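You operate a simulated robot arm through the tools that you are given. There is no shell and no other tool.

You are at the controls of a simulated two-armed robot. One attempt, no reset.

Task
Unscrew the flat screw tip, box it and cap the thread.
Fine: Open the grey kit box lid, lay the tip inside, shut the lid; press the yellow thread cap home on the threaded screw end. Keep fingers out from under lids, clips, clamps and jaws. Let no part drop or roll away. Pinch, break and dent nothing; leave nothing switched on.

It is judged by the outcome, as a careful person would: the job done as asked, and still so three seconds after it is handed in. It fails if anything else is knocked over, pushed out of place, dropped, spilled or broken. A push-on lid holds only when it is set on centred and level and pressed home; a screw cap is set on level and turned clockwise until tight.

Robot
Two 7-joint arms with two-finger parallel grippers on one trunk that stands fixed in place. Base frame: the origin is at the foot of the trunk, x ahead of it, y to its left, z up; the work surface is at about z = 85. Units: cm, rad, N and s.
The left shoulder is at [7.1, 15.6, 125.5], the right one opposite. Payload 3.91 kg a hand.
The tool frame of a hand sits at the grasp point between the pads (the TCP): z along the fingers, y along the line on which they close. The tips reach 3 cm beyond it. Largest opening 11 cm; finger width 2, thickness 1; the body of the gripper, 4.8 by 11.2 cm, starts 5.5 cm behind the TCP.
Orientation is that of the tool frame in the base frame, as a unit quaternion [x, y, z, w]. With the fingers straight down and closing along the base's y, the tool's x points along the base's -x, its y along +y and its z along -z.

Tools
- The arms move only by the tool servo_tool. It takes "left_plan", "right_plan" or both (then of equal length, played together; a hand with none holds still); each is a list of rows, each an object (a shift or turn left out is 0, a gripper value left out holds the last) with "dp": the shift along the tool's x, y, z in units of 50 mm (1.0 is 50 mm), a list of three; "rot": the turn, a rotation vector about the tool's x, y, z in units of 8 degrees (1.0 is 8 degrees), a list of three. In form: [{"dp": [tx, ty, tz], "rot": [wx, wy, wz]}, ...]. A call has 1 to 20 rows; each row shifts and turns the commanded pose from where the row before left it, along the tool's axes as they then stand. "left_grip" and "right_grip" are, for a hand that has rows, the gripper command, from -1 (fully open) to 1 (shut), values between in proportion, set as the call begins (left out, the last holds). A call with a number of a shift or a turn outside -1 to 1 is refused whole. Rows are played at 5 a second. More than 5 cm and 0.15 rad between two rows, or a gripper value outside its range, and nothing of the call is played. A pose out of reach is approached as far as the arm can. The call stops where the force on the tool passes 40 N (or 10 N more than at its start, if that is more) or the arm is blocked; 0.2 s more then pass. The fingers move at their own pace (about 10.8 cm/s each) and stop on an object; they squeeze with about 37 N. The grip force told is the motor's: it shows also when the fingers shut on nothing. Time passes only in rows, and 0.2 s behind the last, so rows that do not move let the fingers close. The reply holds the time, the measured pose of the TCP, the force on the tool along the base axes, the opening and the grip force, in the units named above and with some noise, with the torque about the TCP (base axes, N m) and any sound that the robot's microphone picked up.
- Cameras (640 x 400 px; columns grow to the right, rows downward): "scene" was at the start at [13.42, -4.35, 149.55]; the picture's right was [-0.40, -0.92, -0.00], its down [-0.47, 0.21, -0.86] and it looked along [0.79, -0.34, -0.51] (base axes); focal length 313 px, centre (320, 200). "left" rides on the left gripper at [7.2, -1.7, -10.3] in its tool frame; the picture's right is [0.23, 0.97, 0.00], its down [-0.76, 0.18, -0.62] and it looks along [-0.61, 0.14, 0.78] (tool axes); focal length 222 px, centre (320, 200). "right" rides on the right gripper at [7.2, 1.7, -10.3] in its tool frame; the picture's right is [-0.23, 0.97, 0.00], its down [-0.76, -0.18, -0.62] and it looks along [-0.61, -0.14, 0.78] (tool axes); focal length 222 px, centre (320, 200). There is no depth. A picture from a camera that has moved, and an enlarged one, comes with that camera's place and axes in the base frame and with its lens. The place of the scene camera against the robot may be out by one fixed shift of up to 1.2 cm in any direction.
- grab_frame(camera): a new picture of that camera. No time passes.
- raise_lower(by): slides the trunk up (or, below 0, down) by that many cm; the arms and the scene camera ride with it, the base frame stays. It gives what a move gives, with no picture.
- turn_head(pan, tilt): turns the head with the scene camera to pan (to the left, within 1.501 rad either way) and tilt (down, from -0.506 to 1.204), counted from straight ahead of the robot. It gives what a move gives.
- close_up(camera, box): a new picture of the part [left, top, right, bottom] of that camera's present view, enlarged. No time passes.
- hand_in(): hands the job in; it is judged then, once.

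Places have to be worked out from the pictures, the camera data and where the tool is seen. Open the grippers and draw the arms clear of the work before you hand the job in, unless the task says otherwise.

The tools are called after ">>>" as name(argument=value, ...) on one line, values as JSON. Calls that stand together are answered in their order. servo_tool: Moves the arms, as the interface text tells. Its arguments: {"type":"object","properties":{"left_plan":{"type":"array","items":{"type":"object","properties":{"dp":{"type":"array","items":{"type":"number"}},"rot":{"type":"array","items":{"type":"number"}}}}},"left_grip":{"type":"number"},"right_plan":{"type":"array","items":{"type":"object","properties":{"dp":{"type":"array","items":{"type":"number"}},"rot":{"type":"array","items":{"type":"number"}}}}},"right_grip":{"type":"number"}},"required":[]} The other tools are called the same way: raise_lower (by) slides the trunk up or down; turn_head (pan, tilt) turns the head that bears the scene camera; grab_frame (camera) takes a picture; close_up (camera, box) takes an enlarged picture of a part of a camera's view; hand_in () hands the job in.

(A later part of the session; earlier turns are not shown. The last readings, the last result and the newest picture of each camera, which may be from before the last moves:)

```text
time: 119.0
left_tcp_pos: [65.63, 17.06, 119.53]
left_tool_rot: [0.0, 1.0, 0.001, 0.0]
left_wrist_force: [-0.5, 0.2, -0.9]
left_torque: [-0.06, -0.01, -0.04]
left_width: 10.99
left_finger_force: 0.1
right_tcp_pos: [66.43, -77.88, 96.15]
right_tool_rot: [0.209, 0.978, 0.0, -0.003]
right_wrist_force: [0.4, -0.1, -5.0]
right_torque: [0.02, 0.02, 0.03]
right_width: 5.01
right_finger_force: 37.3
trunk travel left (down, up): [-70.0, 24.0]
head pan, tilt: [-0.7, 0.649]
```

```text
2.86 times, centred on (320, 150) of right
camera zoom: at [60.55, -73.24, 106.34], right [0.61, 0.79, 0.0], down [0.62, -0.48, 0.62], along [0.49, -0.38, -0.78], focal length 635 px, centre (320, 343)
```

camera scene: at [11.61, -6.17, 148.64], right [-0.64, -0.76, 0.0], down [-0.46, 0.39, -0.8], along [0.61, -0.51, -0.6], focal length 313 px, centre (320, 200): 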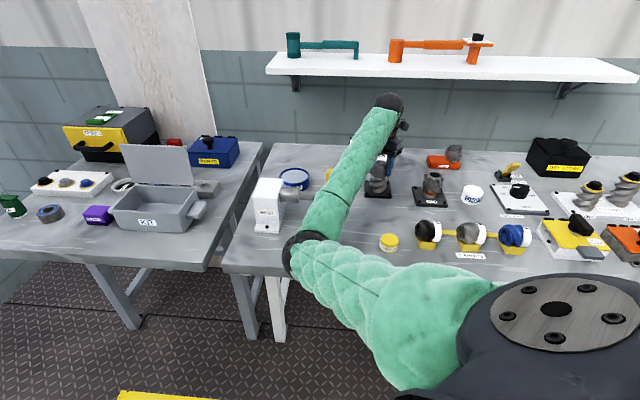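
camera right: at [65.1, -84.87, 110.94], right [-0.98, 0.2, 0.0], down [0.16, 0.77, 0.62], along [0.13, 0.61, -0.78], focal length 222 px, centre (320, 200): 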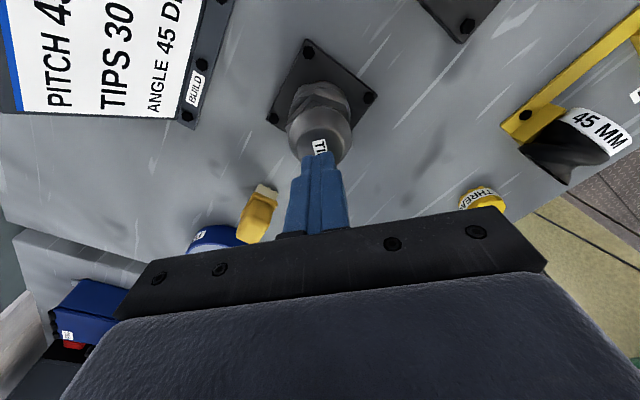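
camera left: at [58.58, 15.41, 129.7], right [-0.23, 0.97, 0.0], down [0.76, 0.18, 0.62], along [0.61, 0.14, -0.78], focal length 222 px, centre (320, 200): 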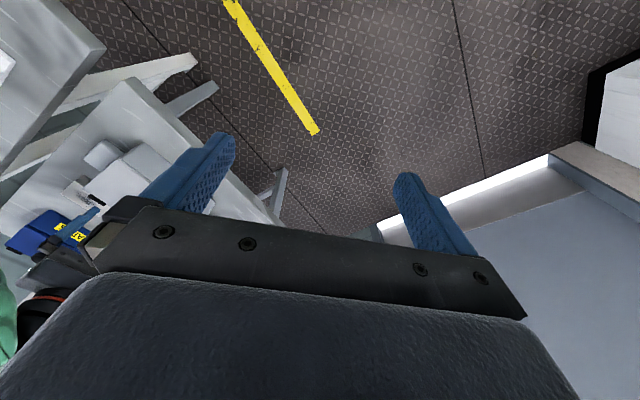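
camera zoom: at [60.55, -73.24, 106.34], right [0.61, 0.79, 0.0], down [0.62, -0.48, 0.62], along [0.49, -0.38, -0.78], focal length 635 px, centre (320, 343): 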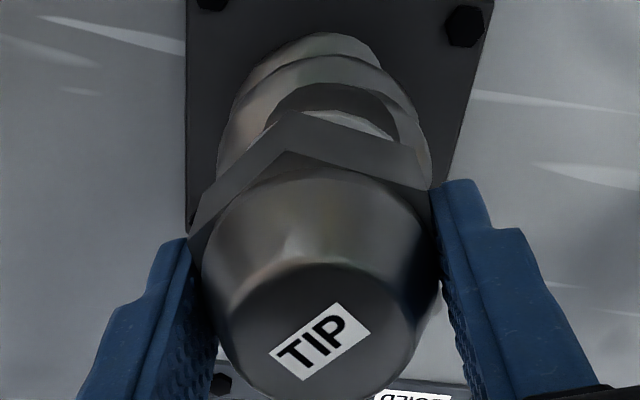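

It rises freely (z = 96.15, tip moving with the hand, 5 N). I keep lifting straight up in steps of under half a centimetre.

>>> servo_tool(right_plan=[{"dp": [0, 0, -0.06]}, {"dp": [0, 0, -0.06]}, {"dp": [0, 0, -0.06]}])

>>> close_up(camera="right", box=[230, 80, 410, 220])

```text
time: 119.8
left_tcp_pos: [65.58, 17.18, 119.54]
left_tool_rot: [0.0, 1.0, 0.0, 0.0]
left_wrist_force: [0.4, -0.6, 0.5]
left_torque: [0.01, 0.03, -0.03]
left_width: 11.01
left_finger_force: 0.0
right_tcp_pos: [66.25, -77.7, 97.14]
right_tool_rot: [0.211, 0.978, 0.0, -0.002]
right_wrist_force: [0.2, -0.4, -4.0]
right_torque: [-0.01, 0.02, 0.02]
right_width: 4.99
right_finger_force: 37.2
trunk travel left (down, up): [-70.0, 24.0]
head pan, tilt: [-0.7, 0.649]
```

```text
2.86 times, centred on (320, 150) of right
camera zoom: at [60.54, -73.18, 107.29], right [0.61, 0.79, 0.0], down [0.62, -0.48, 0.62], along [0.49, -0.38, -0.78], focal length 635 px, centre (320, 343)
```

zoom: 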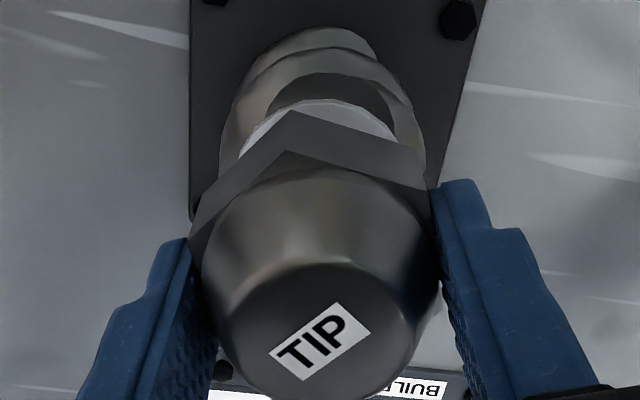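

The tip is nearly 2 cm up with only its own weight on the hand. I continue lifting to clear the stud.

>>> servo_tool(right_plan=[{"dp": [0, 0, -0.1]}, {"dp": [0, 0, -0.1]}, {"dp": [0, 0, -0.15]}, {"dp": [0, 0, -0.2]}, {"dp": [0, 0, -0.3]}, {"dp": [0, 0, -0.4]}])

>>> grab_frame(camera="right")

>>> close_up(camera="scene", box=[340, 110, 420, 200])

```text
time: 121.2
left_tcp_pos: [65.68, 17.04, 119.45]
left_tool_rot: [0.0, 1.0, 0.0, 0.0]
left_wrist_force: [-0.1, -0.2, -1.1]
left_torque: [0.0, -0.02, 0.01]
left_width: 10.98
left_finger_force: 0.1
right_tcp_pos: [66.65, -77.82, 103.29]
right_tool_rot: [0.21, 0.978, -0.001, -0.002]
right_wrist_force: [0.0, 0.2, -2.5]
right_torque: [-0.03, 0.02, 0.01]
right_width: 4.98
right_finger_force: 37.4
trunk travel left (down, up): [-70.0, 24.0]
head pan, tilt: [-0.7, 0.649]
```

```text
taken
camera right: at [60.71, -73.21, 113.53], right [0.61, 0.79, 0.0], down [0.62, -0.48, 0.62], along [0.49, -0.38, -0.78], focal length 222 px, centre (320, 200)
```

right: 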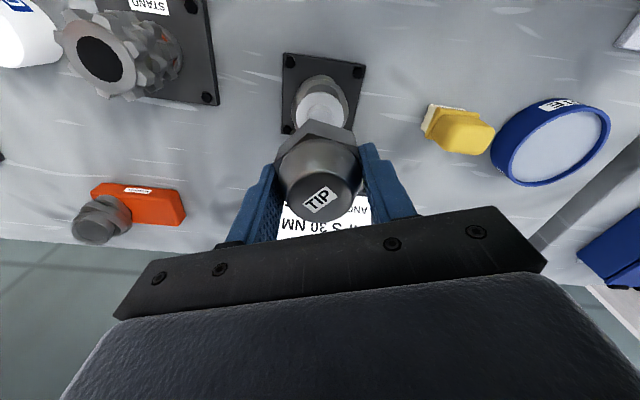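

```text
4.44 times, centred on (380, 155) of scene
camera zoom: at [11.83, -6.28, 148.57], right [-0.64, -0.76, 0.0], down [-0.46, 0.39, -0.8], along [0.61, -0.51, -0.6], focal length 1392 px, centre (53, 400)
```

zoom: 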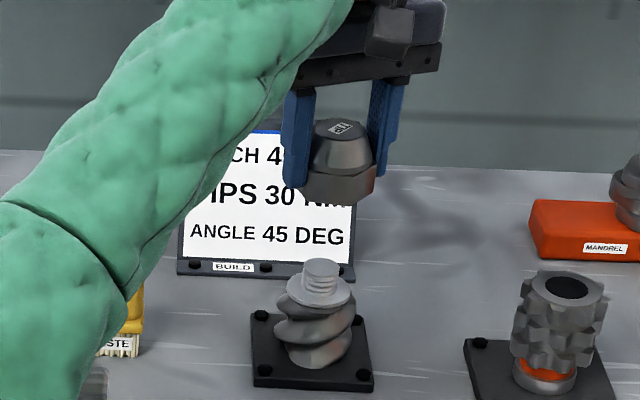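

The tip is off and in the hand, and the bare threaded stud shows on the screw. I raise it, turn the hand to the box's direction, and carry it over.

>>> servo_tool(right_plan=[{"dp": [0, 0, -0.6]}, {"dp": [0, 0, -0.8]}, {"dp": [0, 0, -0.8], "rot": [0, 0, 0.65]}, {"dp": [0, 0, -0.3], "rot": [0, 0, 0.65]}, {"rot": [0, 0, 0.65]}, {"rot": [0, 0, 0.65]}])

>>> grab_frame(camera="right")

>>> close_up(camera="scene", box=[355, 145, 405, 205])

```text
time: 122.6
left_tcp_pos: [65.64, 17.02, 119.55]
left_tool_rot: [-0.001, 1.0, 0.0, 0.0]
left_wrist_force: [0.0, -0.1, 0.4]
left_torque: [0.02, 0.03, 0.0]
left_width: 11.0
left_finger_force: 0.0
right_tcp_pos: [66.46, -77.81, 115.72]
right_tool_rot: [0.384, 0.923, -0.002, -0.001]
right_wrist_force: [0.3, -0.1, -4.5]
right_torque: [0.0, -0.03, 0.0]
right_width: 5.01
right_finger_force: 37.0
trunk travel left (down, up): [-70.0, 24.0]
head pan, tilt: [-0.7, 0.649]
```

```text
taken
camera right: at [62.74, -71.41, 125.94], right [0.85, 0.53, 0.0], down [0.41, -0.67, 0.62], along [0.32, -0.53, -0.78], focal length 222 px, centre (320, 200)
```

right: 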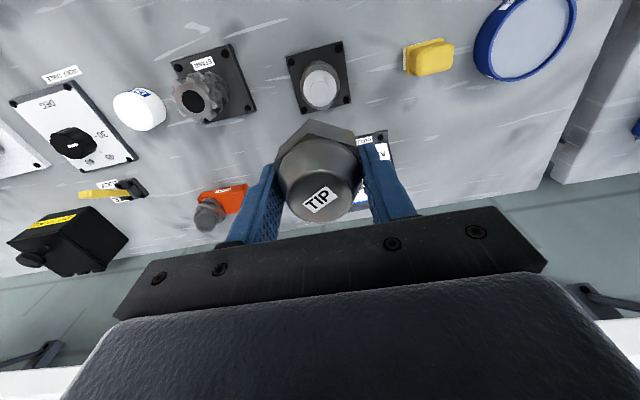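

```text
6.67 times, centred on (380, 175) of scene
camera zoom: at [11.85, -6.31, 148.57], right [-0.64, -0.76, 0.0], down [-0.46, 0.39, -0.8], along [0.61, -0.51, -0.61], focal length 2088 px, centre (-80, 367)
```

zoom: 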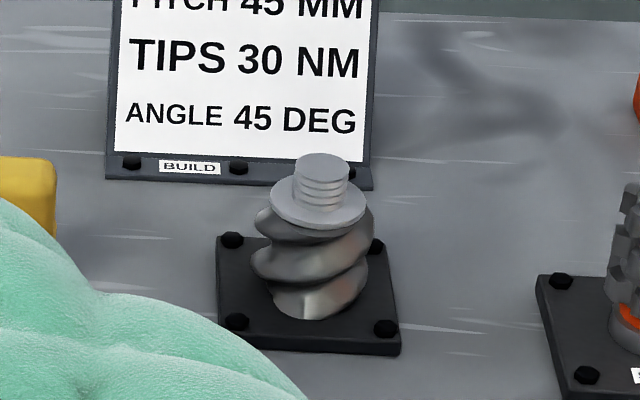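

The stud and its shoulder are clean and upright. Now I carry the tip across at z ≈ 116 to above the front half of the open box.

>>> servo_tool(right_plan=[{"dp": [0.15, 0.45, 0]}, {"dp": [0.3, 0.891, 0]}, {"dp": [0.3, 0.891, 0]}, {"dp": [0.3, 0.891, 0]}, {"dp": [0.3, 0.891, 0]}, {"dp": [0.3, 0.891, 0]}, {"dp": [0.3, 0.891, 0]}, {"dp": [0.3, 0.891, 0]}, {"dp": [0.3, 0.891, 0]}, {"dp": [0.3, 0.891, 0]}, {"dp": [0.3, 0.891, 0]}, {"dp": [0.3, 0.891, 0]}, {"dp": [0.3, 0.891, 0]}, {"dp": [0.3, 0.891, 0]}, {"dp": [0.3, 0.891, 0]}, {"dp": [0.15, 0.44, 0]}])

>>> grab_frame(camera="right")

>>> grab_frame(camera="scene")

```text
time: 126.0
left_tcp_pos: [65.72, 16.95, 119.54]
left_tool_rot: [0.001, 1.0, 0.0, 0.0]
left_wrist_force: [-0.4, 0.4, 0.1]
left_torque: [0.02, 0.01, 0.04]
left_width: 11.0
left_finger_force: 0.1
right_tcp_pos: [101.6, -18.07, 115.16]
right_tool_rot: [0.384, 0.923, -0.002, -0.001]
right_wrist_force: [-0.5, 0.8, -3.8]
right_torque: [-0.02, 0.01, -0.02]
right_width: 5.0
right_finger_force: 36.5
right hand out of reach, approached as far as the arm can: row 10, 11, 12, 13
trunk travel left (down, up): [-70.0, 24.0]
head pan, tilt: [-0.7, 0.649]
```

```text
taken
camera right: at [97.82, -11.67, 125.22], right [0.85, 0.53, 0.0], down [0.41, -0.66, 0.62], along [0.33, -0.53, -0.78], focal length 222 px, centre (320, 200)
```

right: 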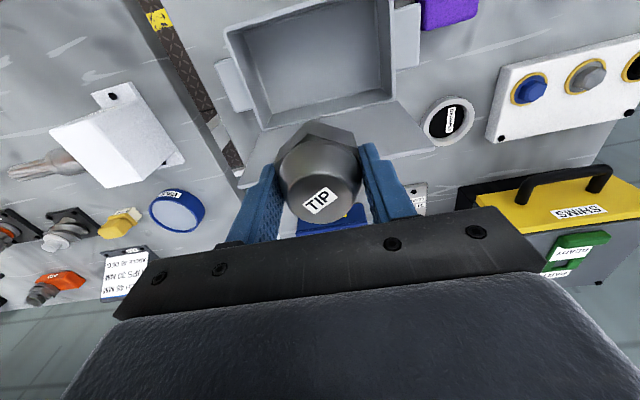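

```text
taken
camera scene: at [11.9, -6.27, 148.57], right [-0.64, -0.76, 0.0], down [-0.46, 0.39, -0.8], along [0.61, -0.51, -0.61], focal length 313 px, centre (320, 200)
```

scene: 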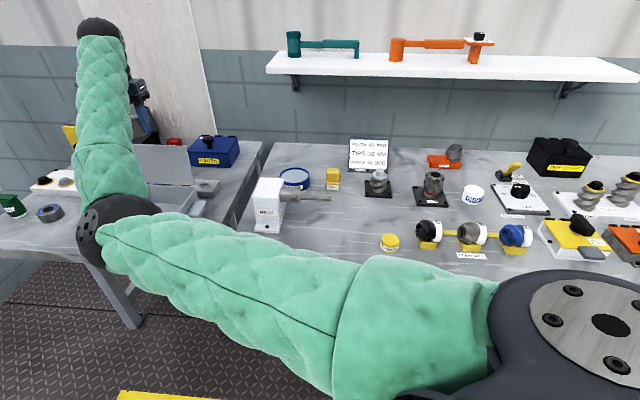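

A few mid-path points were out of reach, so the hand ended a bit far at n ≈ 84.6 near the lid plane but above it. I move back 4.3 cm to the middle of the box opening and check.

>>> servo_tool(right_plan=[{"dp": [0.43, 0.015, 0]}, {"dp": [0.43, 0.015, 0]}])

>>> grab_frame(camera="right")

>>> grab_frame(camera="left")

```text
time: 126.6
left_tcp_pos: [65.7, 17.1, 119.37]
left_tool_rot: [0.0, 1.0, 0.0, -0.001]
left_wrist_force: [-0.4, 0.0, 0.2]
left_torque: [0.01, 0.05, 0.04]
left_width: 10.98
left_finger_force: 0.0
right_tcp_pos: [101.57, -15.72, 114.34]
right_tool_rot: [0.384, 0.923, -0.002, -0.002]
right_wrist_force: [0.5, -0.4, -4.2]
right_torque: [0.01, -0.01, 0.01]
right_width: 5.02
right_finger_force: 37.2
right hand out of reach, approached as far as the arm can: row 1, 2
trunk travel left (down, up): [-70.0, 24.0]
head pan, tilt: [-0.7, 0.649]
```

```text
taken
camera right: at [97.71, -9.32, 124.47], right [0.85, 0.53, 0.0], down [0.41, -0.66, 0.62], along [0.33, -0.53, -0.78], focal length 222 px, centre (320, 200)
```

right: 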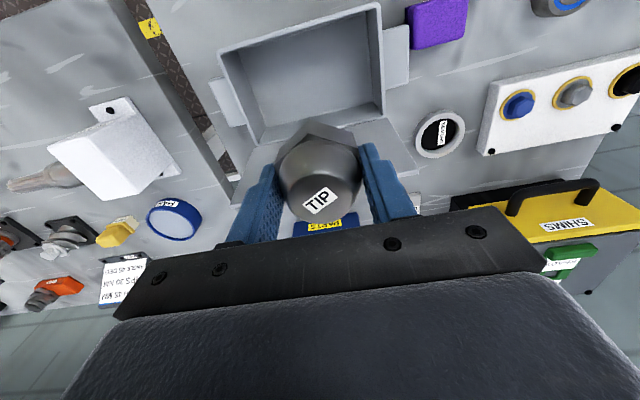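

```text
taken
camera left: at [58.56, 15.37, 129.71], right [-0.23, 0.97, 0.0], down [0.76, 0.18, 0.62], along [0.61, 0.14, -0.78], focal length 222 px, centre (320, 200)
```

left: 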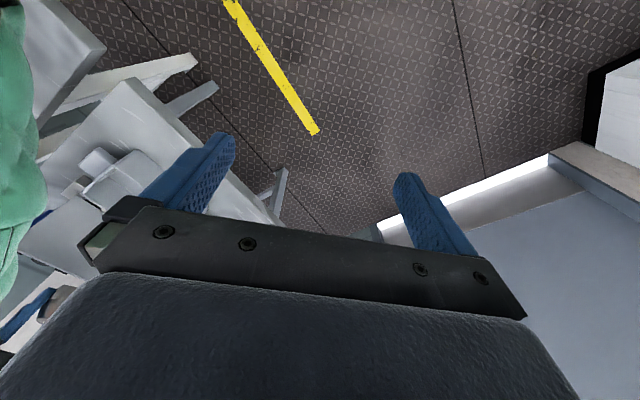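

The arm reports these poses out of reach although they are nearer, so it is at a joint limit in this posture. I try turning the hand's yaw back toward neutral by 24° to free the wrist and see if it then follows.

>>> servo_tool(right_plan=[{"rot": [0, 0, -0.75]}, {"rot": [0, 0, -0.75]}, {"rot": [0, 0, -0.75]}, {"rot": [0, 0, -0.75]}])

>>> grab_frame(camera="scene")

```text
time: 127.6
left_tcp_pos: [65.7, 17.03, 119.35]
left_tool_rot: [0.0, 1.0, 0.0, -0.001]
left_wrist_force: [0.2, 0.4, 0.0]
left_torque: [-0.03, 0.01, 0.01]
left_width: 11.03
left_finger_force: 0.0
right_tcp_pos: [101.62, -15.7, 114.4]
right_tool_rot: [0.182, 0.983, 0.0, -0.001]
right_wrist_force: [0.7, 0.4, -4.6]
right_torque: [0.02, 0.01, 0.04]
right_width: 5.03
right_finger_force: 37.3
trunk travel left (down, up): [-70.0, 24.0]
head pan, tilt: [-0.7, 0.649]
```

```text
taken
camera scene: at [11.9, -6.27, 148.57], right [-0.64, -0.76, 0.0], down [-0.46, 0.39, -0.8], along [0.61, -0.51, -0.61], focal length 313 px, centre (320, 200)
```

scene: 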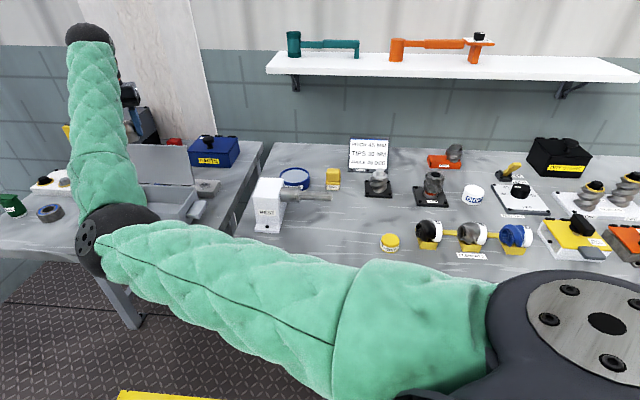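

The wrist follows again at this yaw. I try moving to the middle of the box opening from here.

>>> servo_tool(right_plan=[{"dp": [0.3, -0.04, 0]}, {"dp": [0.3, -0.04, 0]}])

>>> grab_frame(camera="right")

```text
time: 128.2
left_tcp_pos: [65.82, 17.0, 119.46]
left_tool_rot: [0.001, 1.0, 0.0, -0.001]
left_wrist_force: [0.4, 0.6, -0.4]
left_torque: [-0.01, -0.01, -0.01]
left_width: 11.01
left_finger_force: 0.0
right_tcp_pos: [101.22, -15.5, 113.55]
right_tool_rot: [0.183, 0.983, 0.0, -0.002]
right_wrist_force: [-0.9, 0.4, -3.7]
right_torque: [0.0, -0.03, -0.01]
right_width: 4.99
right_finger_force: 37.1
right hand out of reach, approached as far as the arm can: row 1, 2
trunk travel left (down, up): [-70.0, 24.0]
head pan, tilt: [-0.7, 0.649]
```

```text
taken
camera right: at [95.3, -11.34, 123.7], right [0.56, 0.83, 0.0], down [0.65, -0.44, 0.62], along [0.51, -0.35, -0.78], focal length 222 px, centre (320, 200)
```

right: 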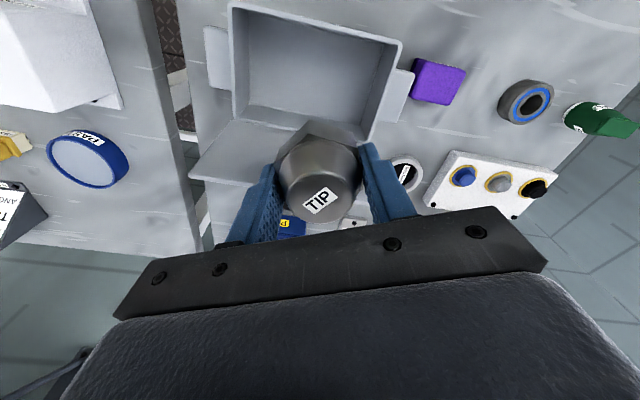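

The limit seems tied to height (the arm is nearly straight and high). I descend 5 cm, still well above the rim, and then try moving toward the front.

>>> servo_tool(right_plan=[{"dp": [0, 0, 0.5]}, {"dp": [0, 0, 0.5]}])

>>> servo_tool(right_plan=[{"dp": [0.2, -0.08, 0]}, {"dp": [0.2, -0.08, 0]}])

>>> grab_frame(camera="right")

```text
time: 128.8
left_tcp_pos: [65.72, 17.11, 119.42]
left_tool_rot: [0.0, 1.0, 0.001, -0.001]
left_wrist_force: [0.3, 0.8, -0.2]
left_torque: [-0.01, -0.02, 0.0]
left_width: 11.01
left_finger_force: 0.0
right_tcp_pos: [101.4, -15.55, 108.61]
right_tool_rot: [0.183, 0.983, -0.001, -0.003]
right_wrist_force: [-0.2, -0.4, -4.4]
right_torque: [0.01, 0.0, 0.01]
right_width: 5.03
right_finger_force: 37.0
trunk travel left (down, up): [-70.0, 24.0]
head pan, tilt: [-0.7, 0.649]
```

```text
time: 129.4
left_tcp_pos: [65.59, 17.05, 119.41]
left_tool_rot: [0.0, 1.0, 0.0, 0.0]
left_wrist_force: [-0.2, -0.3, 0.0]
left_torque: [0.01, 0.03, 0.0]
left_width: 11.01
left_finger_force: 0.0
right_tcp_pos: [99.64, -15.73, 108.4]
right_tool_rot: [0.182, 0.983, -0.001, -0.001]
right_wrist_force: [-0.3, 0.1, -4.0]
right_torque: [-0.02, -0.03, 0.0]
right_width: 5.01
right_finger_force: 36.9
right hand out of reach, approached as far as the arm can: row 2
trunk travel left (down, up): [-70.0, 24.0]
head pan, tilt: [-0.7, 0.649]
```

```text
taken
camera right: at [93.64, -11.52, 118.56], right [0.56, 0.83, 0.0], down [0.65, -0.44, 0.62], along [0.51, -0.35, -0.78], focal length 222 px, centre (320, 200)
```

right: 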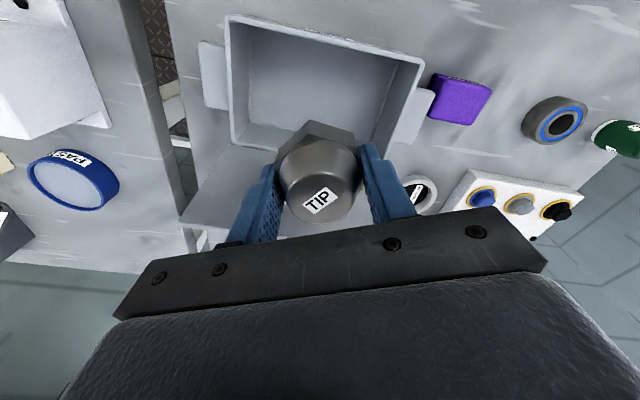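

Lower down the hand can come nearer: now n ≈ 81.6, s ≈ 59.3, about the box centre. I descend to z ≈ 103 and move 1.3 cm more toward the front.

>>> servo_tool(right_plan=[{"dp": [0, 0, 0.5]}, {"dp": [0, 0, 0.55]}, {"dp": [0.24, -0.1, 0]}])

>>> grab_frame(camera="right")

>>> close_up(camera="scene", box=[60, 90, 260, 250])

```text
time: 130.2
left_tcp_pos: [65.62, 17.11, 119.46]
left_tool_rot: [0.0, 1.0, 0.0, 0.001]
left_wrist_force: [0.0, -0.2, -0.1]
left_torque: [0.01, 0.01, 0.02]
left_width: 11.0
left_finger_force: 0.0
right_tcp_pos: [98.45, -15.78, 103.25]
right_tool_rot: [0.183, 0.983, -0.001, -0.001]
right_wrist_force: [0.1, 0.8, -3.9]
right_torque: [0.03, -0.03, 0.0]
right_width: 5.02
right_finger_force: 37.5
trunk travel left (down, up): [-70.0, 24.0]
head pan, tilt: [-0.7, 0.649]
```

```text
taken
camera right: at [92.36, -11.59, 113.34], right [0.56, 0.83, 0.0], down [0.65, -0.44, 0.62], along [0.51, -0.35, -0.78], focal length 222 px, centre (320, 200)
```

right: 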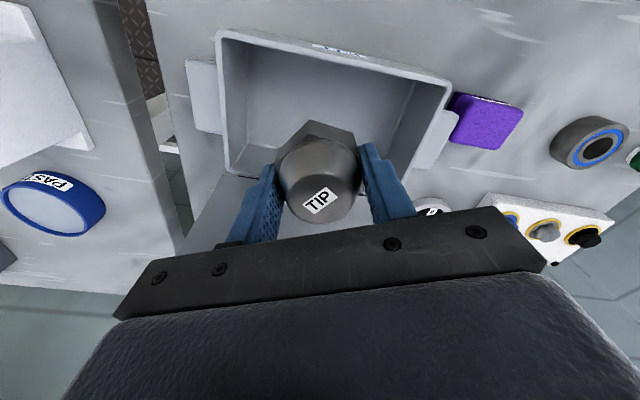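

```text
2.50 times, centred on (160, 170) of scene
camera zoom: at [11.8, -6.24, 148.59], right [-0.64, -0.77, 0.0], down [-0.46, 0.39, -0.8], along [0.61, -0.51, -0.6], focal length 783 px, centre (720, 275)
```

zoom: 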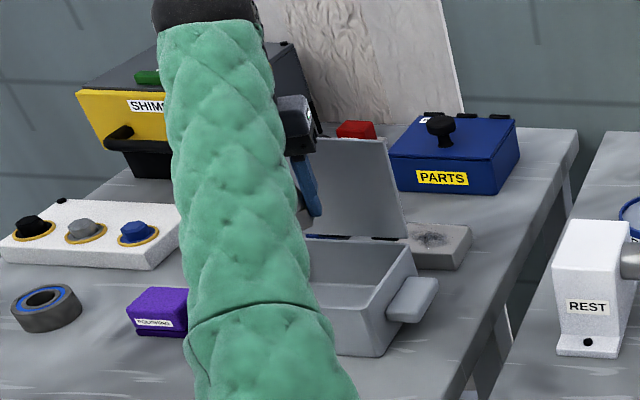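

Tip at n ≈ 80.8, s ≈ 58.5: inside the opening with room on all sides. I first take the left hand a bit further away, then lower the tip to about 3 cm above the floor.

>>> servo_tool(left_plan=[{"dp": [0.2, 0.8, -0.2]}, {"dp": [0.2, 0.8, -0.2]}])

>>> servo_tool(right_plan=[{"dp": [0, 0.06, 0.4]}, {"dp": [0, 0.06, 0.5]}, {"dp": [0, 0, 0.5]}, {"dp": [0, 0, 0.5]}, {"dp": [0, 0, 0.25]}])

>>> grab_frame(camera="right")

>>> close_up(camera="scene", box=[60, 90, 260, 250])

```text
time: 130.8
left_tcp_pos: [63.42, 25.0, 121.6]
left_tool_rot: [0.0, 1.0, 0.001, 0.001]
left_wrist_force: [-0.6, -0.4, -0.9]
left_torque: [0.0, -0.01, -0.01]
left_width: 11.0
left_finger_force: 0.1
right_tcp_pos: [98.44, -15.9, 103.15]
right_tool_rot: [0.185, 0.983, -0.001, -0.002]
right_wrist_force: [0.1, -0.4, -3.7]
right_torque: [0.0, -0.02, 0.01]
right_width: 5.0
right_finger_force: 36.8
trunk travel left (down, up): [-70.0, 24.0]
head pan, tilt: [-0.7, 0.649]
```

```text
time: 132.0
left_tcp_pos: [63.52, 25.15, 121.54]
left_tool_rot: [0.0, 1.0, 0.0, -0.001]
left_wrist_force: [-0.4, 0.0, 0.1]
left_torque: [0.0, -0.01, 0.0]
left_width: 11.02
left_finger_force: 0.2
right_tcp_pos: [98.59, -15.34, 92.46]
right_tool_rot: [0.182, 0.983, 0.0, -0.001]
right_wrist_force: [0.2, 0.0, -4.4]
right_torque: [0.01, 0.01, 0.0]
right_width: 5.02
right_finger_force: 36.5
trunk travel left (down, up): [-70.0, 24.0]
head pan, tilt: [-0.7, 0.649]
```

```text
taken
camera right: at [92.53, -11.01, 102.55], right [0.56, 0.83, 0.0], down [0.65, -0.44, 0.62], along [0.51, -0.35, -0.78], focal length 222 px, centre (320, 200)
```

right: 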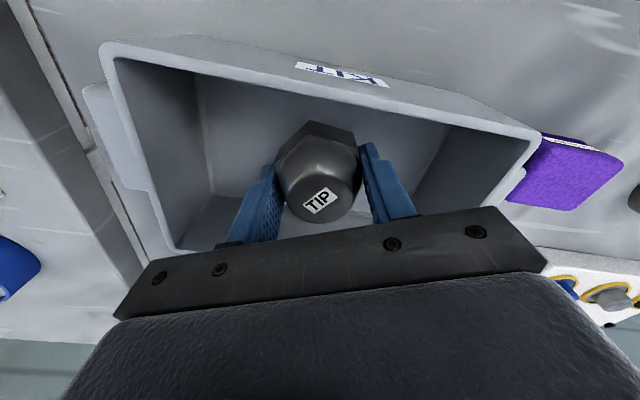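

```text
2.50 times, centred on (160, 170) of scene
camera zoom: at [11.9, -6.27, 148.57], right [-0.64, -0.76, 0.0], down [-0.46, 0.39, -0.8], along [0.61, -0.51, -0.61], focal length 783 px, centre (720, 275)
```

zoom: 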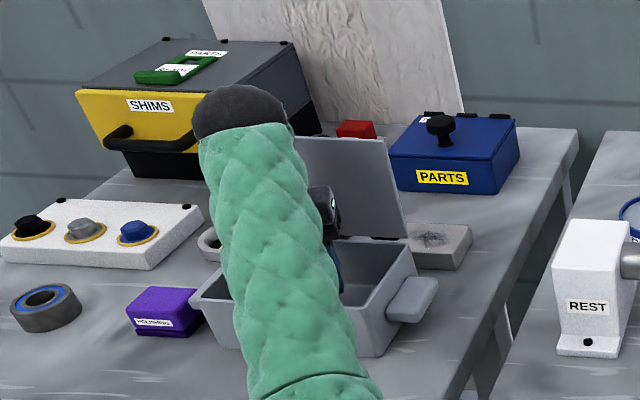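

The tip is well inside the box walls. I lower slowly by 2 cm, watching for the floor.

>>> servo_tool(right_plan=[{"dp": [0, 0, 0.05]}, {"dp": [0, 0, 0.05]}, {"dp": [0, 0, 0.05]}, {"dp": [0, 0, 0.05]}, {"dp": [0, 0, 0.05]}, {"dp": [0, 0, 0.05]}, {"dp": [0, 0, 0.05]}, {"dp": [0, 0, 0.05]}])

>>> servo_tool(right_plan=[{"dp": [0, 0, 0.03]}, {"dp": [0, 0, 0.03]}, {"dp": [0, 0, 0]}])

```text
time: 133.8
left_tcp_pos: [63.62, 25.14, 121.63]
left_tool_rot: [0.0, 1.0, 0.0, -0.001]
left_wrist_force: [-0.3, -0.3, 0.0]
left_torque: [-0.01, -0.02, -0.02]
left_width: 11.0
left_finger_force: 0.0
right_tcp_pos: [98.64, -15.18, 90.35]
right_tool_rot: [0.184, 0.983, -0.001, -0.002]
right_wrist_force: [-0.5, -0.8, -4.5]
right_torque: [0.0, -0.01, 0.0]
right_width: 4.98
right_finger_force: 37.0
trunk travel left (down, up): [-70.0, 24.0]
head pan, tilt: [-0.7, 0.649]
```

```text
time: 134.6
left_tcp_pos: [63.45, 24.93, 121.54]
left_tool_rot: [0.0, 1.0, 0.001, -0.001]
left_wrist_force: [0.5, 0.0, 0.2]
left_torque: [-0.03, 0.02, 0.01]
left_width: 11.0
left_finger_force: 0.2
right_tcp_pos: [98.68, -15.31, 89.97]
right_tool_rot: [0.184, 0.983, -0.001, -0.002]
right_wrist_force: [0.2, -0.3, -3.6]
right_torque: [-0.02, -0.01, 0.01]
right_width: 4.99
right_finger_force: 36.9
trunk travel left (down, up): [-70.0, 24.0]
head pan, tilt: [-0.7, 0.649]
```

No contact yet at z ≈ 90.0 (still 3.6 N hanging). I go on in 1.5 mm steps.

>>> servo_tool(right_plan=[{"dp": [0, 0, 0.03]}, {"dp": [0, 0, 0.03]}, {"dp": [0, 0, 0]}])

>>> servo_tool(right_plan=[{"dp": [0, 0, 0.03]}, {"dp": [0, 0, 0.02]}, {"dp": [0, 0, 0]}])

>>> grab_frame(camera="right")

```text
time: 135.4
left_tcp_pos: [63.55, 24.97, 121.63]
left_tool_rot: [0.0, 1.0, 0.001, -0.001]
left_wrist_force: [0.0, -1.1, -1.0]
left_torque: [0.0, -0.03, 0.01]
left_width: 11.0
left_finger_force: 0.1
right_tcp_pos: [98.56, -15.17, 89.65]
right_tool_rot: [0.183, 0.983, 0.0, -0.001]
right_wrist_force: [-0.5, 0.4, -4.3]
right_torque: [0.0, 0.0, 0.01]
right_width: 5.0
right_finger_force: 37.4
trunk travel left (down, up): [-70.0, 24.0]
head pan, tilt: [-0.7, 0.649]
```

```text
time: 136.2
left_tcp_pos: [63.54, 25.05, 121.44]
left_tool_rot: [-0.001, 1.0, 0.0, -0.001]
left_wrist_force: [0.2, 0.7, 0.5]
left_torque: [0.04, -0.02, 0.02]
left_width: 10.98
left_finger_force: 0.1
right_tcp_pos: [98.54, -15.28, 89.57]
right_tool_rot: [0.183, 0.983, -0.001, -0.003]
right_wrist_force: [0.0, 0.1, -4.5]
right_torque: [0.01, -0.01, -0.01]
right_width: 5.01
right_finger_force: 36.8
trunk travel left (down, up): [-70.0, 24.0]
head pan, tilt: [-0.7, 0.649]
```

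```text
taken
camera right: at [92.5, -11.0, 99.66], right [0.56, 0.83, 0.0], down [0.65, -0.44, 0.62], along [0.51, -0.35, -0.78], focal length 222 px, centre (320, 200)
```

right: 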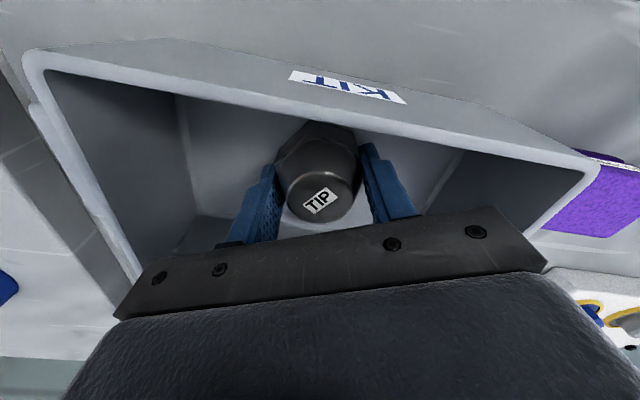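

Still hanging free at z ≈ 89.5. I continue in small steps.

>>> servo_tool(right_plan=[{"dp": [0, 0, 0.03]}, {"dp": [0, 0, 0.03]}, {"dp": [0, 0, 0]}])

>>> servo_tool(right_plan=[{"dp": [0, 0, 0.03]}, {"dp": [0, 0, 0.03]}, {"dp": [0, 0, 0]}])

```text
time: 137.0
left_tcp_pos: [63.57, 25.02, 121.6]
left_tool_rot: [0.0, 1.0, 0.001, -0.001]
left_wrist_force: [0.5, -0.8, 0.6]
left_torque: [0.02, 0.0, -0.03]
left_width: 10.98
left_finger_force: 0.0
right_tcp_pos: [98.57, -15.09, 89.07]
right_tool_rot: [0.184, 0.983, -0.001, -0.002]
right_wrist_force: [0.4, 0.5, -4.1]
right_torque: [0.05, 0.02, 0.01]
right_width: 4.98
right_finger_force: 36.9
trunk travel left (down, up): [-70.0, 24.0]
head pan, tilt: [-0.7, 0.649]
```

```text
time: 137.8
left_tcp_pos: [63.58, 25.0, 121.62]
left_tool_rot: [0.0, 1.0, 0.0, 0.0]
left_wrist_force: [0.2, -0.5, -1.0]
left_torque: [0.03, 0.01, -0.01]
left_width: 11.0
left_finger_force: 0.1
right_tcp_pos: [98.46, -15.17, 89.22]
right_tool_rot: [0.183, 0.983, -0.001, -0.001]
right_wrist_force: [4.9, -2.0, 8.6]
right_torque: [0.08, 0.14, -0.02]
right_width: 5.0
right_finger_force: 37.0
trunk travel left (down, up): [-70.0, 24.0]
head pan, tilt: [-0.7, 0.649]
```

The tip touches the floor (8.6 N up). I ease back a millimetre and open the fingers gently to about 7 cm.

>>> servo_tool(right_plan=[{"dp": [0, 0, -0.012]}, {"dp": [0, 0, 0]}])

>>> servo_tool(right_plan=[{"dp": [0, 0, 0]}, {"dp": [0, 0, 0]}, {"dp": [0, 0, 0]}], right_grip=-0.25)

>>> grab_frame(camera="right")

```text
time: 138.4
left_tcp_pos: [63.52, 25.04, 121.64]
left_tool_rot: [0.001, 1.0, 0.0, 0.0]
left_wrist_force: [-0.7, -0.1, 0.4]
left_torque: [0.0, 0.0, -0.01]
left_width: 10.99
left_finger_force: 0.2
right_tcp_pos: [98.55, -15.12, 89.14]
right_tool_rot: [0.183, 0.983, -0.001, -0.001]
right_wrist_force: [2.4, -2.9, 8.1]
right_torque: [0.16, 0.15, 0.0]
right_width: 5.02
right_finger_force: 37.3
trunk travel left (down, up): [-70.0, 24.0]
head pan, tilt: [-0.7, 0.649]
```

```text
time: 139.2
left_tcp_pos: [63.54, 25.04, 121.55]
left_tool_rot: [0.0, 1.0, 0.0, 0.001]
left_wrist_force: [-0.4, 0.0, 0.2]
left_torque: [-0.03, 0.01, 0.01]
left_width: 10.97
left_finger_force: 0.0
right_tcp_pos: [98.52, -15.13, 89.01]
right_tool_rot: [0.184, 0.983, 0.0, -0.001]
right_wrist_force: [0.9, 0.2, 0.4]
right_torque: [0.01, -0.03, 0.01]
right_width: 6.85
right_finger_force: 0.1
trunk travel left (down, up): [-70.0, 24.0]
head pan, tilt: [-0.7, 0.649]
```

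```text
taken
camera right: at [92.48, -10.97, 99.19], right [0.56, 0.83, 0.0], down [0.65, -0.44, 0.62], along [0.51, -0.35, -0.78], focal length 222 px, centre (320, 200)
```

right: 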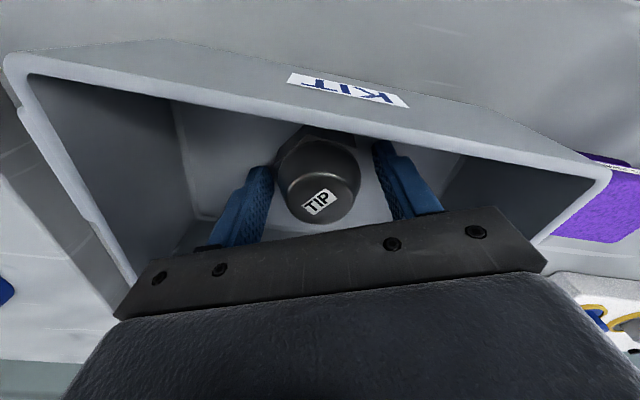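

The tip stands upright and free on the box floor. I raise the open hand straight up out of the box.

>>> servo_tool(right_plan=[{"dp": [0, 0, -0.2]}, {"dp": [0, 0, -0.4]}, {"dp": [0, 0, -0.6]}, {"dp": [0, 0, -0.8]}, {"dp": [0, 0, -0.8]}])

>>> grab_frame(camera="right")

```text
time: 140.4
left_tcp_pos: [63.4, 25.02, 121.6]
left_tool_rot: [0.001, 1.0, 0.0, 0.001]
left_wrist_force: [0.0, 0.1, 0.2]
left_torque: [-0.01, -0.01, 0.03]
left_width: 10.99
left_finger_force: 0.1
right_tcp_pos: [98.63, -15.16, 103.24]
right_tool_rot: [0.183, 0.983, -0.001, -0.002]
right_wrist_force: [-0.7, -0.6, 0.7]
right_torque: [0.0, 0.03, -0.02]
right_width: 6.87
right_finger_force: 0.1
trunk travel left (down, up): [-70.0, 24.0]
head pan, tilt: [-0.7, 0.649]
```

```text
taken
camera right: at [92.46, -10.89, 113.28], right [0.56, 0.83, 0.0], down [0.65, -0.44, 0.62], along [0.51, -0.35, -0.78], focal length 222 px, centre (320, 200)
```

right: 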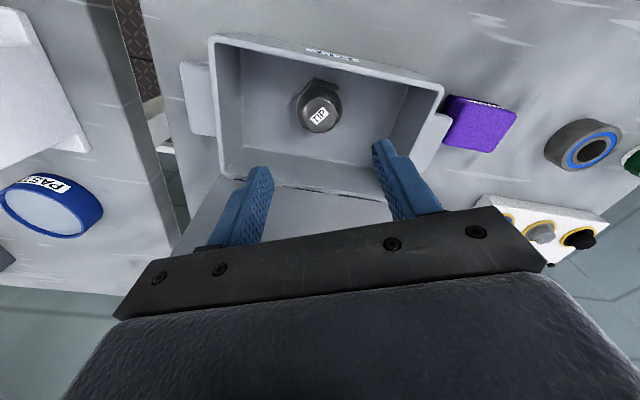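

The tip stands alone inside the box. Before closing the lid I test whether the arm can now move back toward the robot at this height.

>>> servo_tool(right_plan=[{"dp": [0.4, -0.15, 0]}, {"dp": [0.4, -0.15, 0]}])

>>> grab_frame(camera="scene")

```text
time: 141.0
left_tcp_pos: [63.64, 24.96, 121.56]
left_tool_rot: [0.0, 1.0, 0.0, -0.001]
left_wrist_force: [-0.1, 0.1, -0.2]
left_torque: [0.0, 0.02, 0.0]
left_width: 11.0
left_finger_force: 0.0
right_tcp_pos: [96.63, -15.72, 101.62]
right_tool_rot: [0.183, 0.983, -0.001, -0.001]
right_wrist_force: [0.1, -1.0, -0.1]
right_torque: [0.02, 0.02, 0.0]
right_width: 6.89
right_finger_force: 0.1
right hand out of reach, approached as far as the arm can: row 1, 2
trunk travel left (down, up): [-70.0, 24.0]
head pan, tilt: [-0.7, 0.649]
```

```text
taken
camera scene: at [11.9, -6.36, 148.57], right [-0.64, -0.76, 0.0], down [-0.46, 0.39, -0.8], along [0.61, -0.51, -0.61], focal length 313 px, centre (320, 200)
```

scene: 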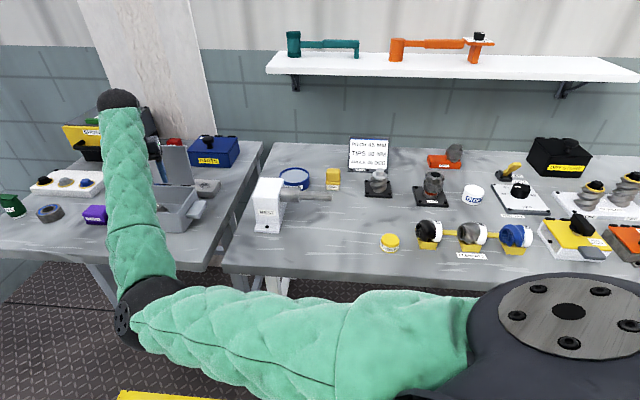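

In this elbow-low posture the arm cannot come back inward with a vertical hand, but it reached the knob behind the lid before. I'll close the lid the way it was opened, in reverse: first up and outward over the lid to above the knob.

>>> servo_tool(right_plan=[{"dp": [-0.338, 0.237, -0.32]}, {"dp": [-0.287, 0.089, -0.8]}, {"dp": [-0.287, 0.089, -0.8]}, {"dp": [-0.388, -0.173, -0.8]}, {"rot": [0, 0, 0.75]}, {"rot": [0, 0, 0.75]}, {"rot": [0, 0, 0.75]}, {"rot": [0, 0, 0.75]}])

>>> grab_frame(camera="right")

```text
time: 142.8
left_tcp_pos: [63.57, 25.0, 121.53]
left_tool_rot: [0.0, 1.0, -0.001, 0.0]
left_wrist_force: [0.0, 0.3, -0.2]
left_torque: [-0.01, 0.03, 0.01]
left_width: 11.02
left_finger_force: 0.0
right_tcp_pos: [103.35, -16.82, 115.44]
right_tool_rot: [0.384, 0.923, -0.001, -0.001]
right_wrist_force: [0.7, 0.3, -0.4]
right_torque: [-0.01, 0.03, -0.01]
right_width: 6.88
right_finger_force: 0.1
trunk travel left (down, up): [-70.0, 24.0]
head pan, tilt: [-0.7, 0.649]
```

```text
taken
camera right: at [99.46, -10.53, 125.43], right [0.85, 0.53, 0.0], down [0.41, -0.67, 0.62], along [0.32, -0.53, -0.78], focal length 222 px, centre (320, 200)
```

right: 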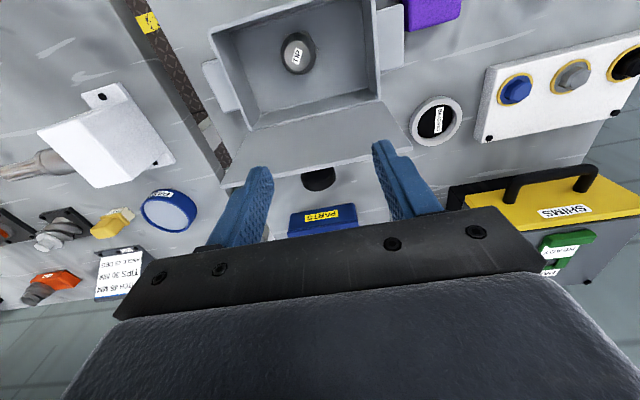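

The lid still stands at about 94° with its top edge at n = 88.6, z = 106.3; the knob head is at about n = 91.2, s = 59.4. I move above the knob and check from there.

>>> servo_tool(right_plan=[{"dp": [-0.62, -0.18, 0]}, {"dp": [-0.62, -0.18, 0]}], right_grip=-0.4)

>>> grab_frame(camera="right")

```text
time: 143.4
left_tcp_pos: [63.58, 24.99, 121.63]
left_tool_rot: [0.0, 1.0, 0.0, 0.001]
left_wrist_force: [-0.4, 0.5, -0.7]
left_torque: [-0.02, 0.0, 0.01]
left_width: 11.02
left_finger_force: 0.1
right_tcp_pos: [106.39, -22.51, 115.34]
right_tool_rot: [0.384, 0.923, -0.001, -0.002]
right_wrist_force: [0.5, -0.4, -0.2]
right_torque: [0.0, -0.04, 0.03]
right_width: 7.7
right_finger_force: 0.0
trunk travel left (down, up): [-70.0, 24.0]
head pan, tilt: [-0.7, 0.649]
```

```text
taken
camera right: at [102.55, -16.16, 125.49], right [0.85, 0.53, 0.0], down [0.41, -0.66, 0.62], along [0.33, -0.53, -0.78], focal length 222 px, centre (320, 200)
```

right: 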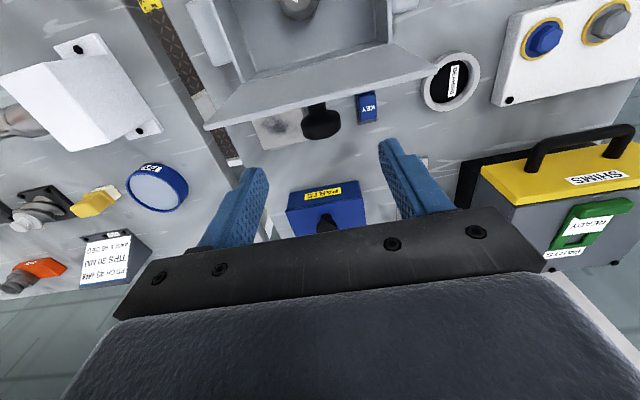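

The knob lies right under the tool axis (n ≈ 91.4, s ≈ 59.3). I descend behind the lid around the knob to z ≈ 104.

>>> servo_tool(right_plan=[{"dp": [-0.04, 0, 0.5]}, {"dp": [0, 0, 0.5]}, {"dp": [0, 0, 0.5]}, {"dp": [0, 0, 0.5]}, {"dp": [0, 0, 0.26]}])

>>> grab_frame(camera="right")

```text
time: 144.6
left_tcp_pos: [63.58, 24.93, 121.53]
left_tool_rot: [-0.001, 1.0, 0.0, 0.0]
left_wrist_force: [0.0, -0.6, -0.4]
left_torque: [0.0, 0.01, 0.01]
left_width: 10.99
left_finger_force: 0.2
right_tcp_pos: [106.49, -22.86, 104.04]
right_tool_rot: [0.383, 0.924, 0.0, -0.002]
right_wrist_force: [-0.4, -0.5, 0.1]
right_torque: [-0.02, 0.01, 0.0]
right_width: 7.71
right_finger_force: 0.0
trunk travel left (down, up): [-70.0, 24.0]
head pan, tilt: [-0.7, 0.649]
```

```text
taken
camera right: at [102.69, -16.45, 114.22], right [0.85, 0.53, 0.0], down [0.41, -0.66, 0.62], along [0.33, -0.53, -0.78], focal length 222 px, centre (320, 200)
```

right: 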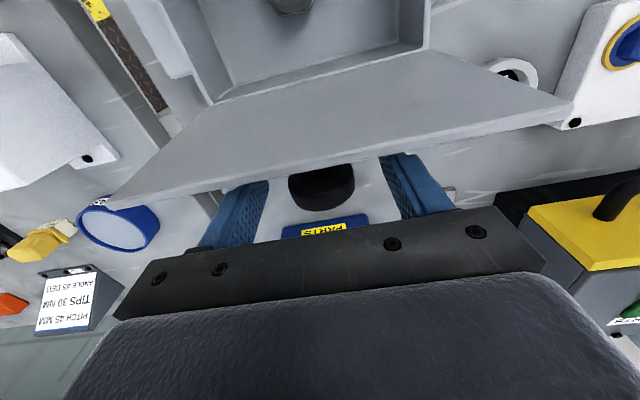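

The knob head is centred between the fingers. I close on it firmly.

>>> servo_tool(right_plan=[{"dp": [0, 0, 0]}, {"dp": [0, 0, 0]}, {"dp": [0, 0, 0]}, {"dp": [0, 0, 0]}], right_grip=1)

>>> servo_tool(right_plan=[{"dp": [0.0399, 0, -0.0128], "rot": [0, -0.125, 0]}, {"dp": [0.0399, 0, -0.0128], "rot": [0, -0.125, 0]}, {"dp": [0.0399, 0, -0.0128], "rot": [0, -0.125, 0]}, {"dp": [0.0399, 0, -0.0128], "rot": [0, -0.125, 0]}, {"dp": [0.0399, 0, -0.0128], "rot": [0, -0.125, 0]}, {"dp": [0.0399, 0, -0.0128], "rot": [0, -0.125, 0]}, {"dp": [0.0399, 0, -0.0128], "rot": [0, -0.125, 0]}, {"dp": [0.0399, 0, -0.0128], "rot": [0, -0.125, 0]}])

>>> grab_frame(camera="right")

```text
time: 145.6
left_tcp_pos: [63.55, 24.99, 121.58]
left_tool_rot: [-0.001, 1.0, 0.0, 0.0]
left_wrist_force: [-1.1, -0.7, -0.2]
left_torque: [0.0, 0.0, -0.01]
left_width: 11.02
left_finger_force: 0.1
right_tcp_pos: [106.57, -22.86, 104.01]
right_tool_rot: [0.384, 0.924, -0.002, -0.001]
right_wrist_force: [-0.8, 0.1, 0.4]
right_torque: [0.02, 0.06, 0.32]
right_width: 4.08
right_finger_force: 36.8
trunk travel left (down, up): [-70.0, 24.0]
head pan, tilt: [-0.7, 0.649]
```

```text
time: 147.4
left_tcp_pos: [63.67, 24.93, 121.56]
left_tool_rot: [0.0, 1.0, 0.0, 0.0]
left_wrist_force: [0.0, -0.6, -0.2]
left_torque: [-0.02, -0.02, 0.02]
left_width: 10.97
left_finger_force: 0.1
right_tcp_pos: [105.31, -21.62, 104.36]
right_tool_rot: [0.382, 0.922, -0.028, 0.063]
right_wrist_force: [2.0, -2.3, -0.1]
right_torque: [-0.08, -0.26, -0.07]
right_width: 4.09
right_finger_force: 36.9
trunk travel left (down, up): [-70.0, 24.0]
head pan, tilt: [-0.7, 0.649]
```

```text
taken
camera right: at [100.5, -14.3, 113.45], right [0.85, 0.53, 0.03], down [0.35, -0.6, 0.72], along [0.4, -0.6, -0.69], focal length 222 px, centre (320, 200)
```

right: 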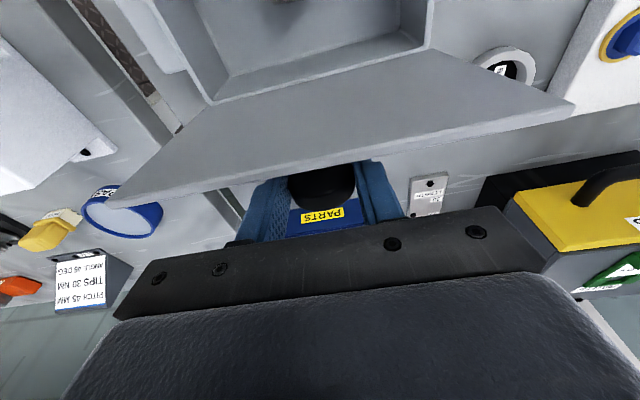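

The lid follows smoothly with small forces. I continue closing another 20° slowly.

>>> servo_tool(right_plan=[{"dp": [0.0399, 0, -0.0128], "rot": [0, -0.125, 0]}, {"dp": [0.0399, 0, -0.0128], "rot": [0, -0.125, 0]}, {"dp": [0.0399, 0, -0.0128], "rot": [0, -0.125, 0]}, {"dp": [0.0399, 0, -0.0128], "rot": [0, -0.125, 0]}, {"dp": [0.0399, 0, -0.0128], "rot": [0, -0.125, 0]}, {"dp": [0.0399, 0, -0.0128], "rot": [0, -0.125, 0]}, {"dp": [0.0399, 0, -0.0128], "rot": [0, -0.125, 0]}, {"dp": [0.0399, 0, -0.0128], "rot": [0, -0.125, 0]}, {"dp": [0.0399, 0, -0.0128], "rot": [0, -0.125, 0]}, {"dp": [0.0399, 0, -0.0128], "rot": [0, -0.125, 0]}, {"dp": [0.0399, 0, -0.0128], "rot": [0, -0.125, 0]}, {"dp": [0.0399, 0, -0.0128], "rot": [0, -0.125, 0]}, {"dp": [0.0399, 0, -0.0128], "rot": [0, -0.125, 0]}, {"dp": [0.0399, 0, -0.0128], "rot": [0, -0.125, 0]}, {"dp": [0.0399, 0, -0.0128], "rot": [0, -0.125, 0]}, {"dp": [0.0399, 0, -0.0128], "rot": [0, -0.125, 0]}])

>>> grab_frame(camera="right")

>>> close_up(camera="scene", box=[60, 90, 260, 250])

```text
time: 150.8
left_tcp_pos: [63.48, 24.96, 121.54]
left_tool_rot: [-0.001, 1.0, 0.0, 0.0]
left_wrist_force: [-0.7, -0.6, -0.5]
left_torque: [-0.01, -0.02, 0.01]
left_width: 11.01
left_finger_force: 0.1
right_tcp_pos: [102.88, -19.33, 104.43]
right_tool_rot: [0.374, 0.904, -0.08, 0.192]
right_wrist_force: [-1.3, -0.6, 0.8]
right_torque: [0.08, 0.23, 0.18]
right_width: 4.07
right_finger_force: 36.9
trunk travel left (down, up): [-70.0, 24.0]
head pan, tilt: [-0.7, 0.649]
```

```text
taken
camera right: at [96.64, -10.35, 110.79], right [0.84, 0.54, 0.09], down [0.19, -0.44, 0.88], along [0.51, -0.72, -0.47], focal length 222 px, centre (320, 200)
```

right: 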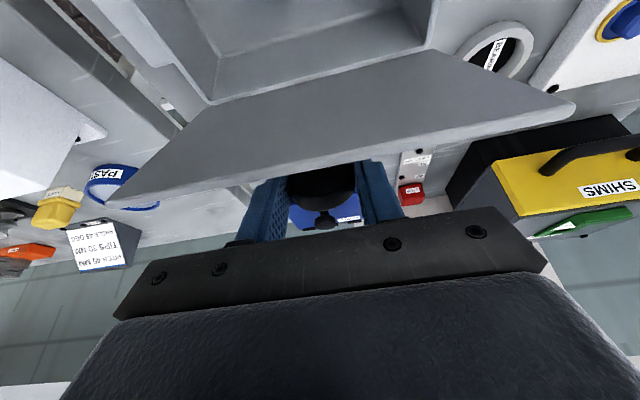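

```text
2.50 times, centred on (160, 170) of scene
camera zoom: at [11.88, -6.27, 148.57], right [-0.64, -0.77, 0.0], down [-0.46, 0.39, -0.8], along [0.61, -0.51, -0.61], focal length 783 px, centre (720, 275)
```

zoom: 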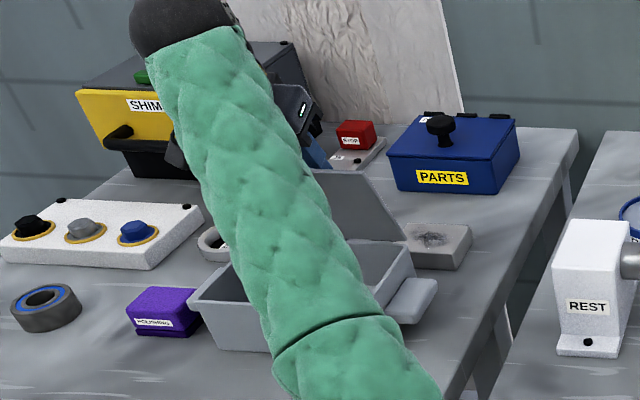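

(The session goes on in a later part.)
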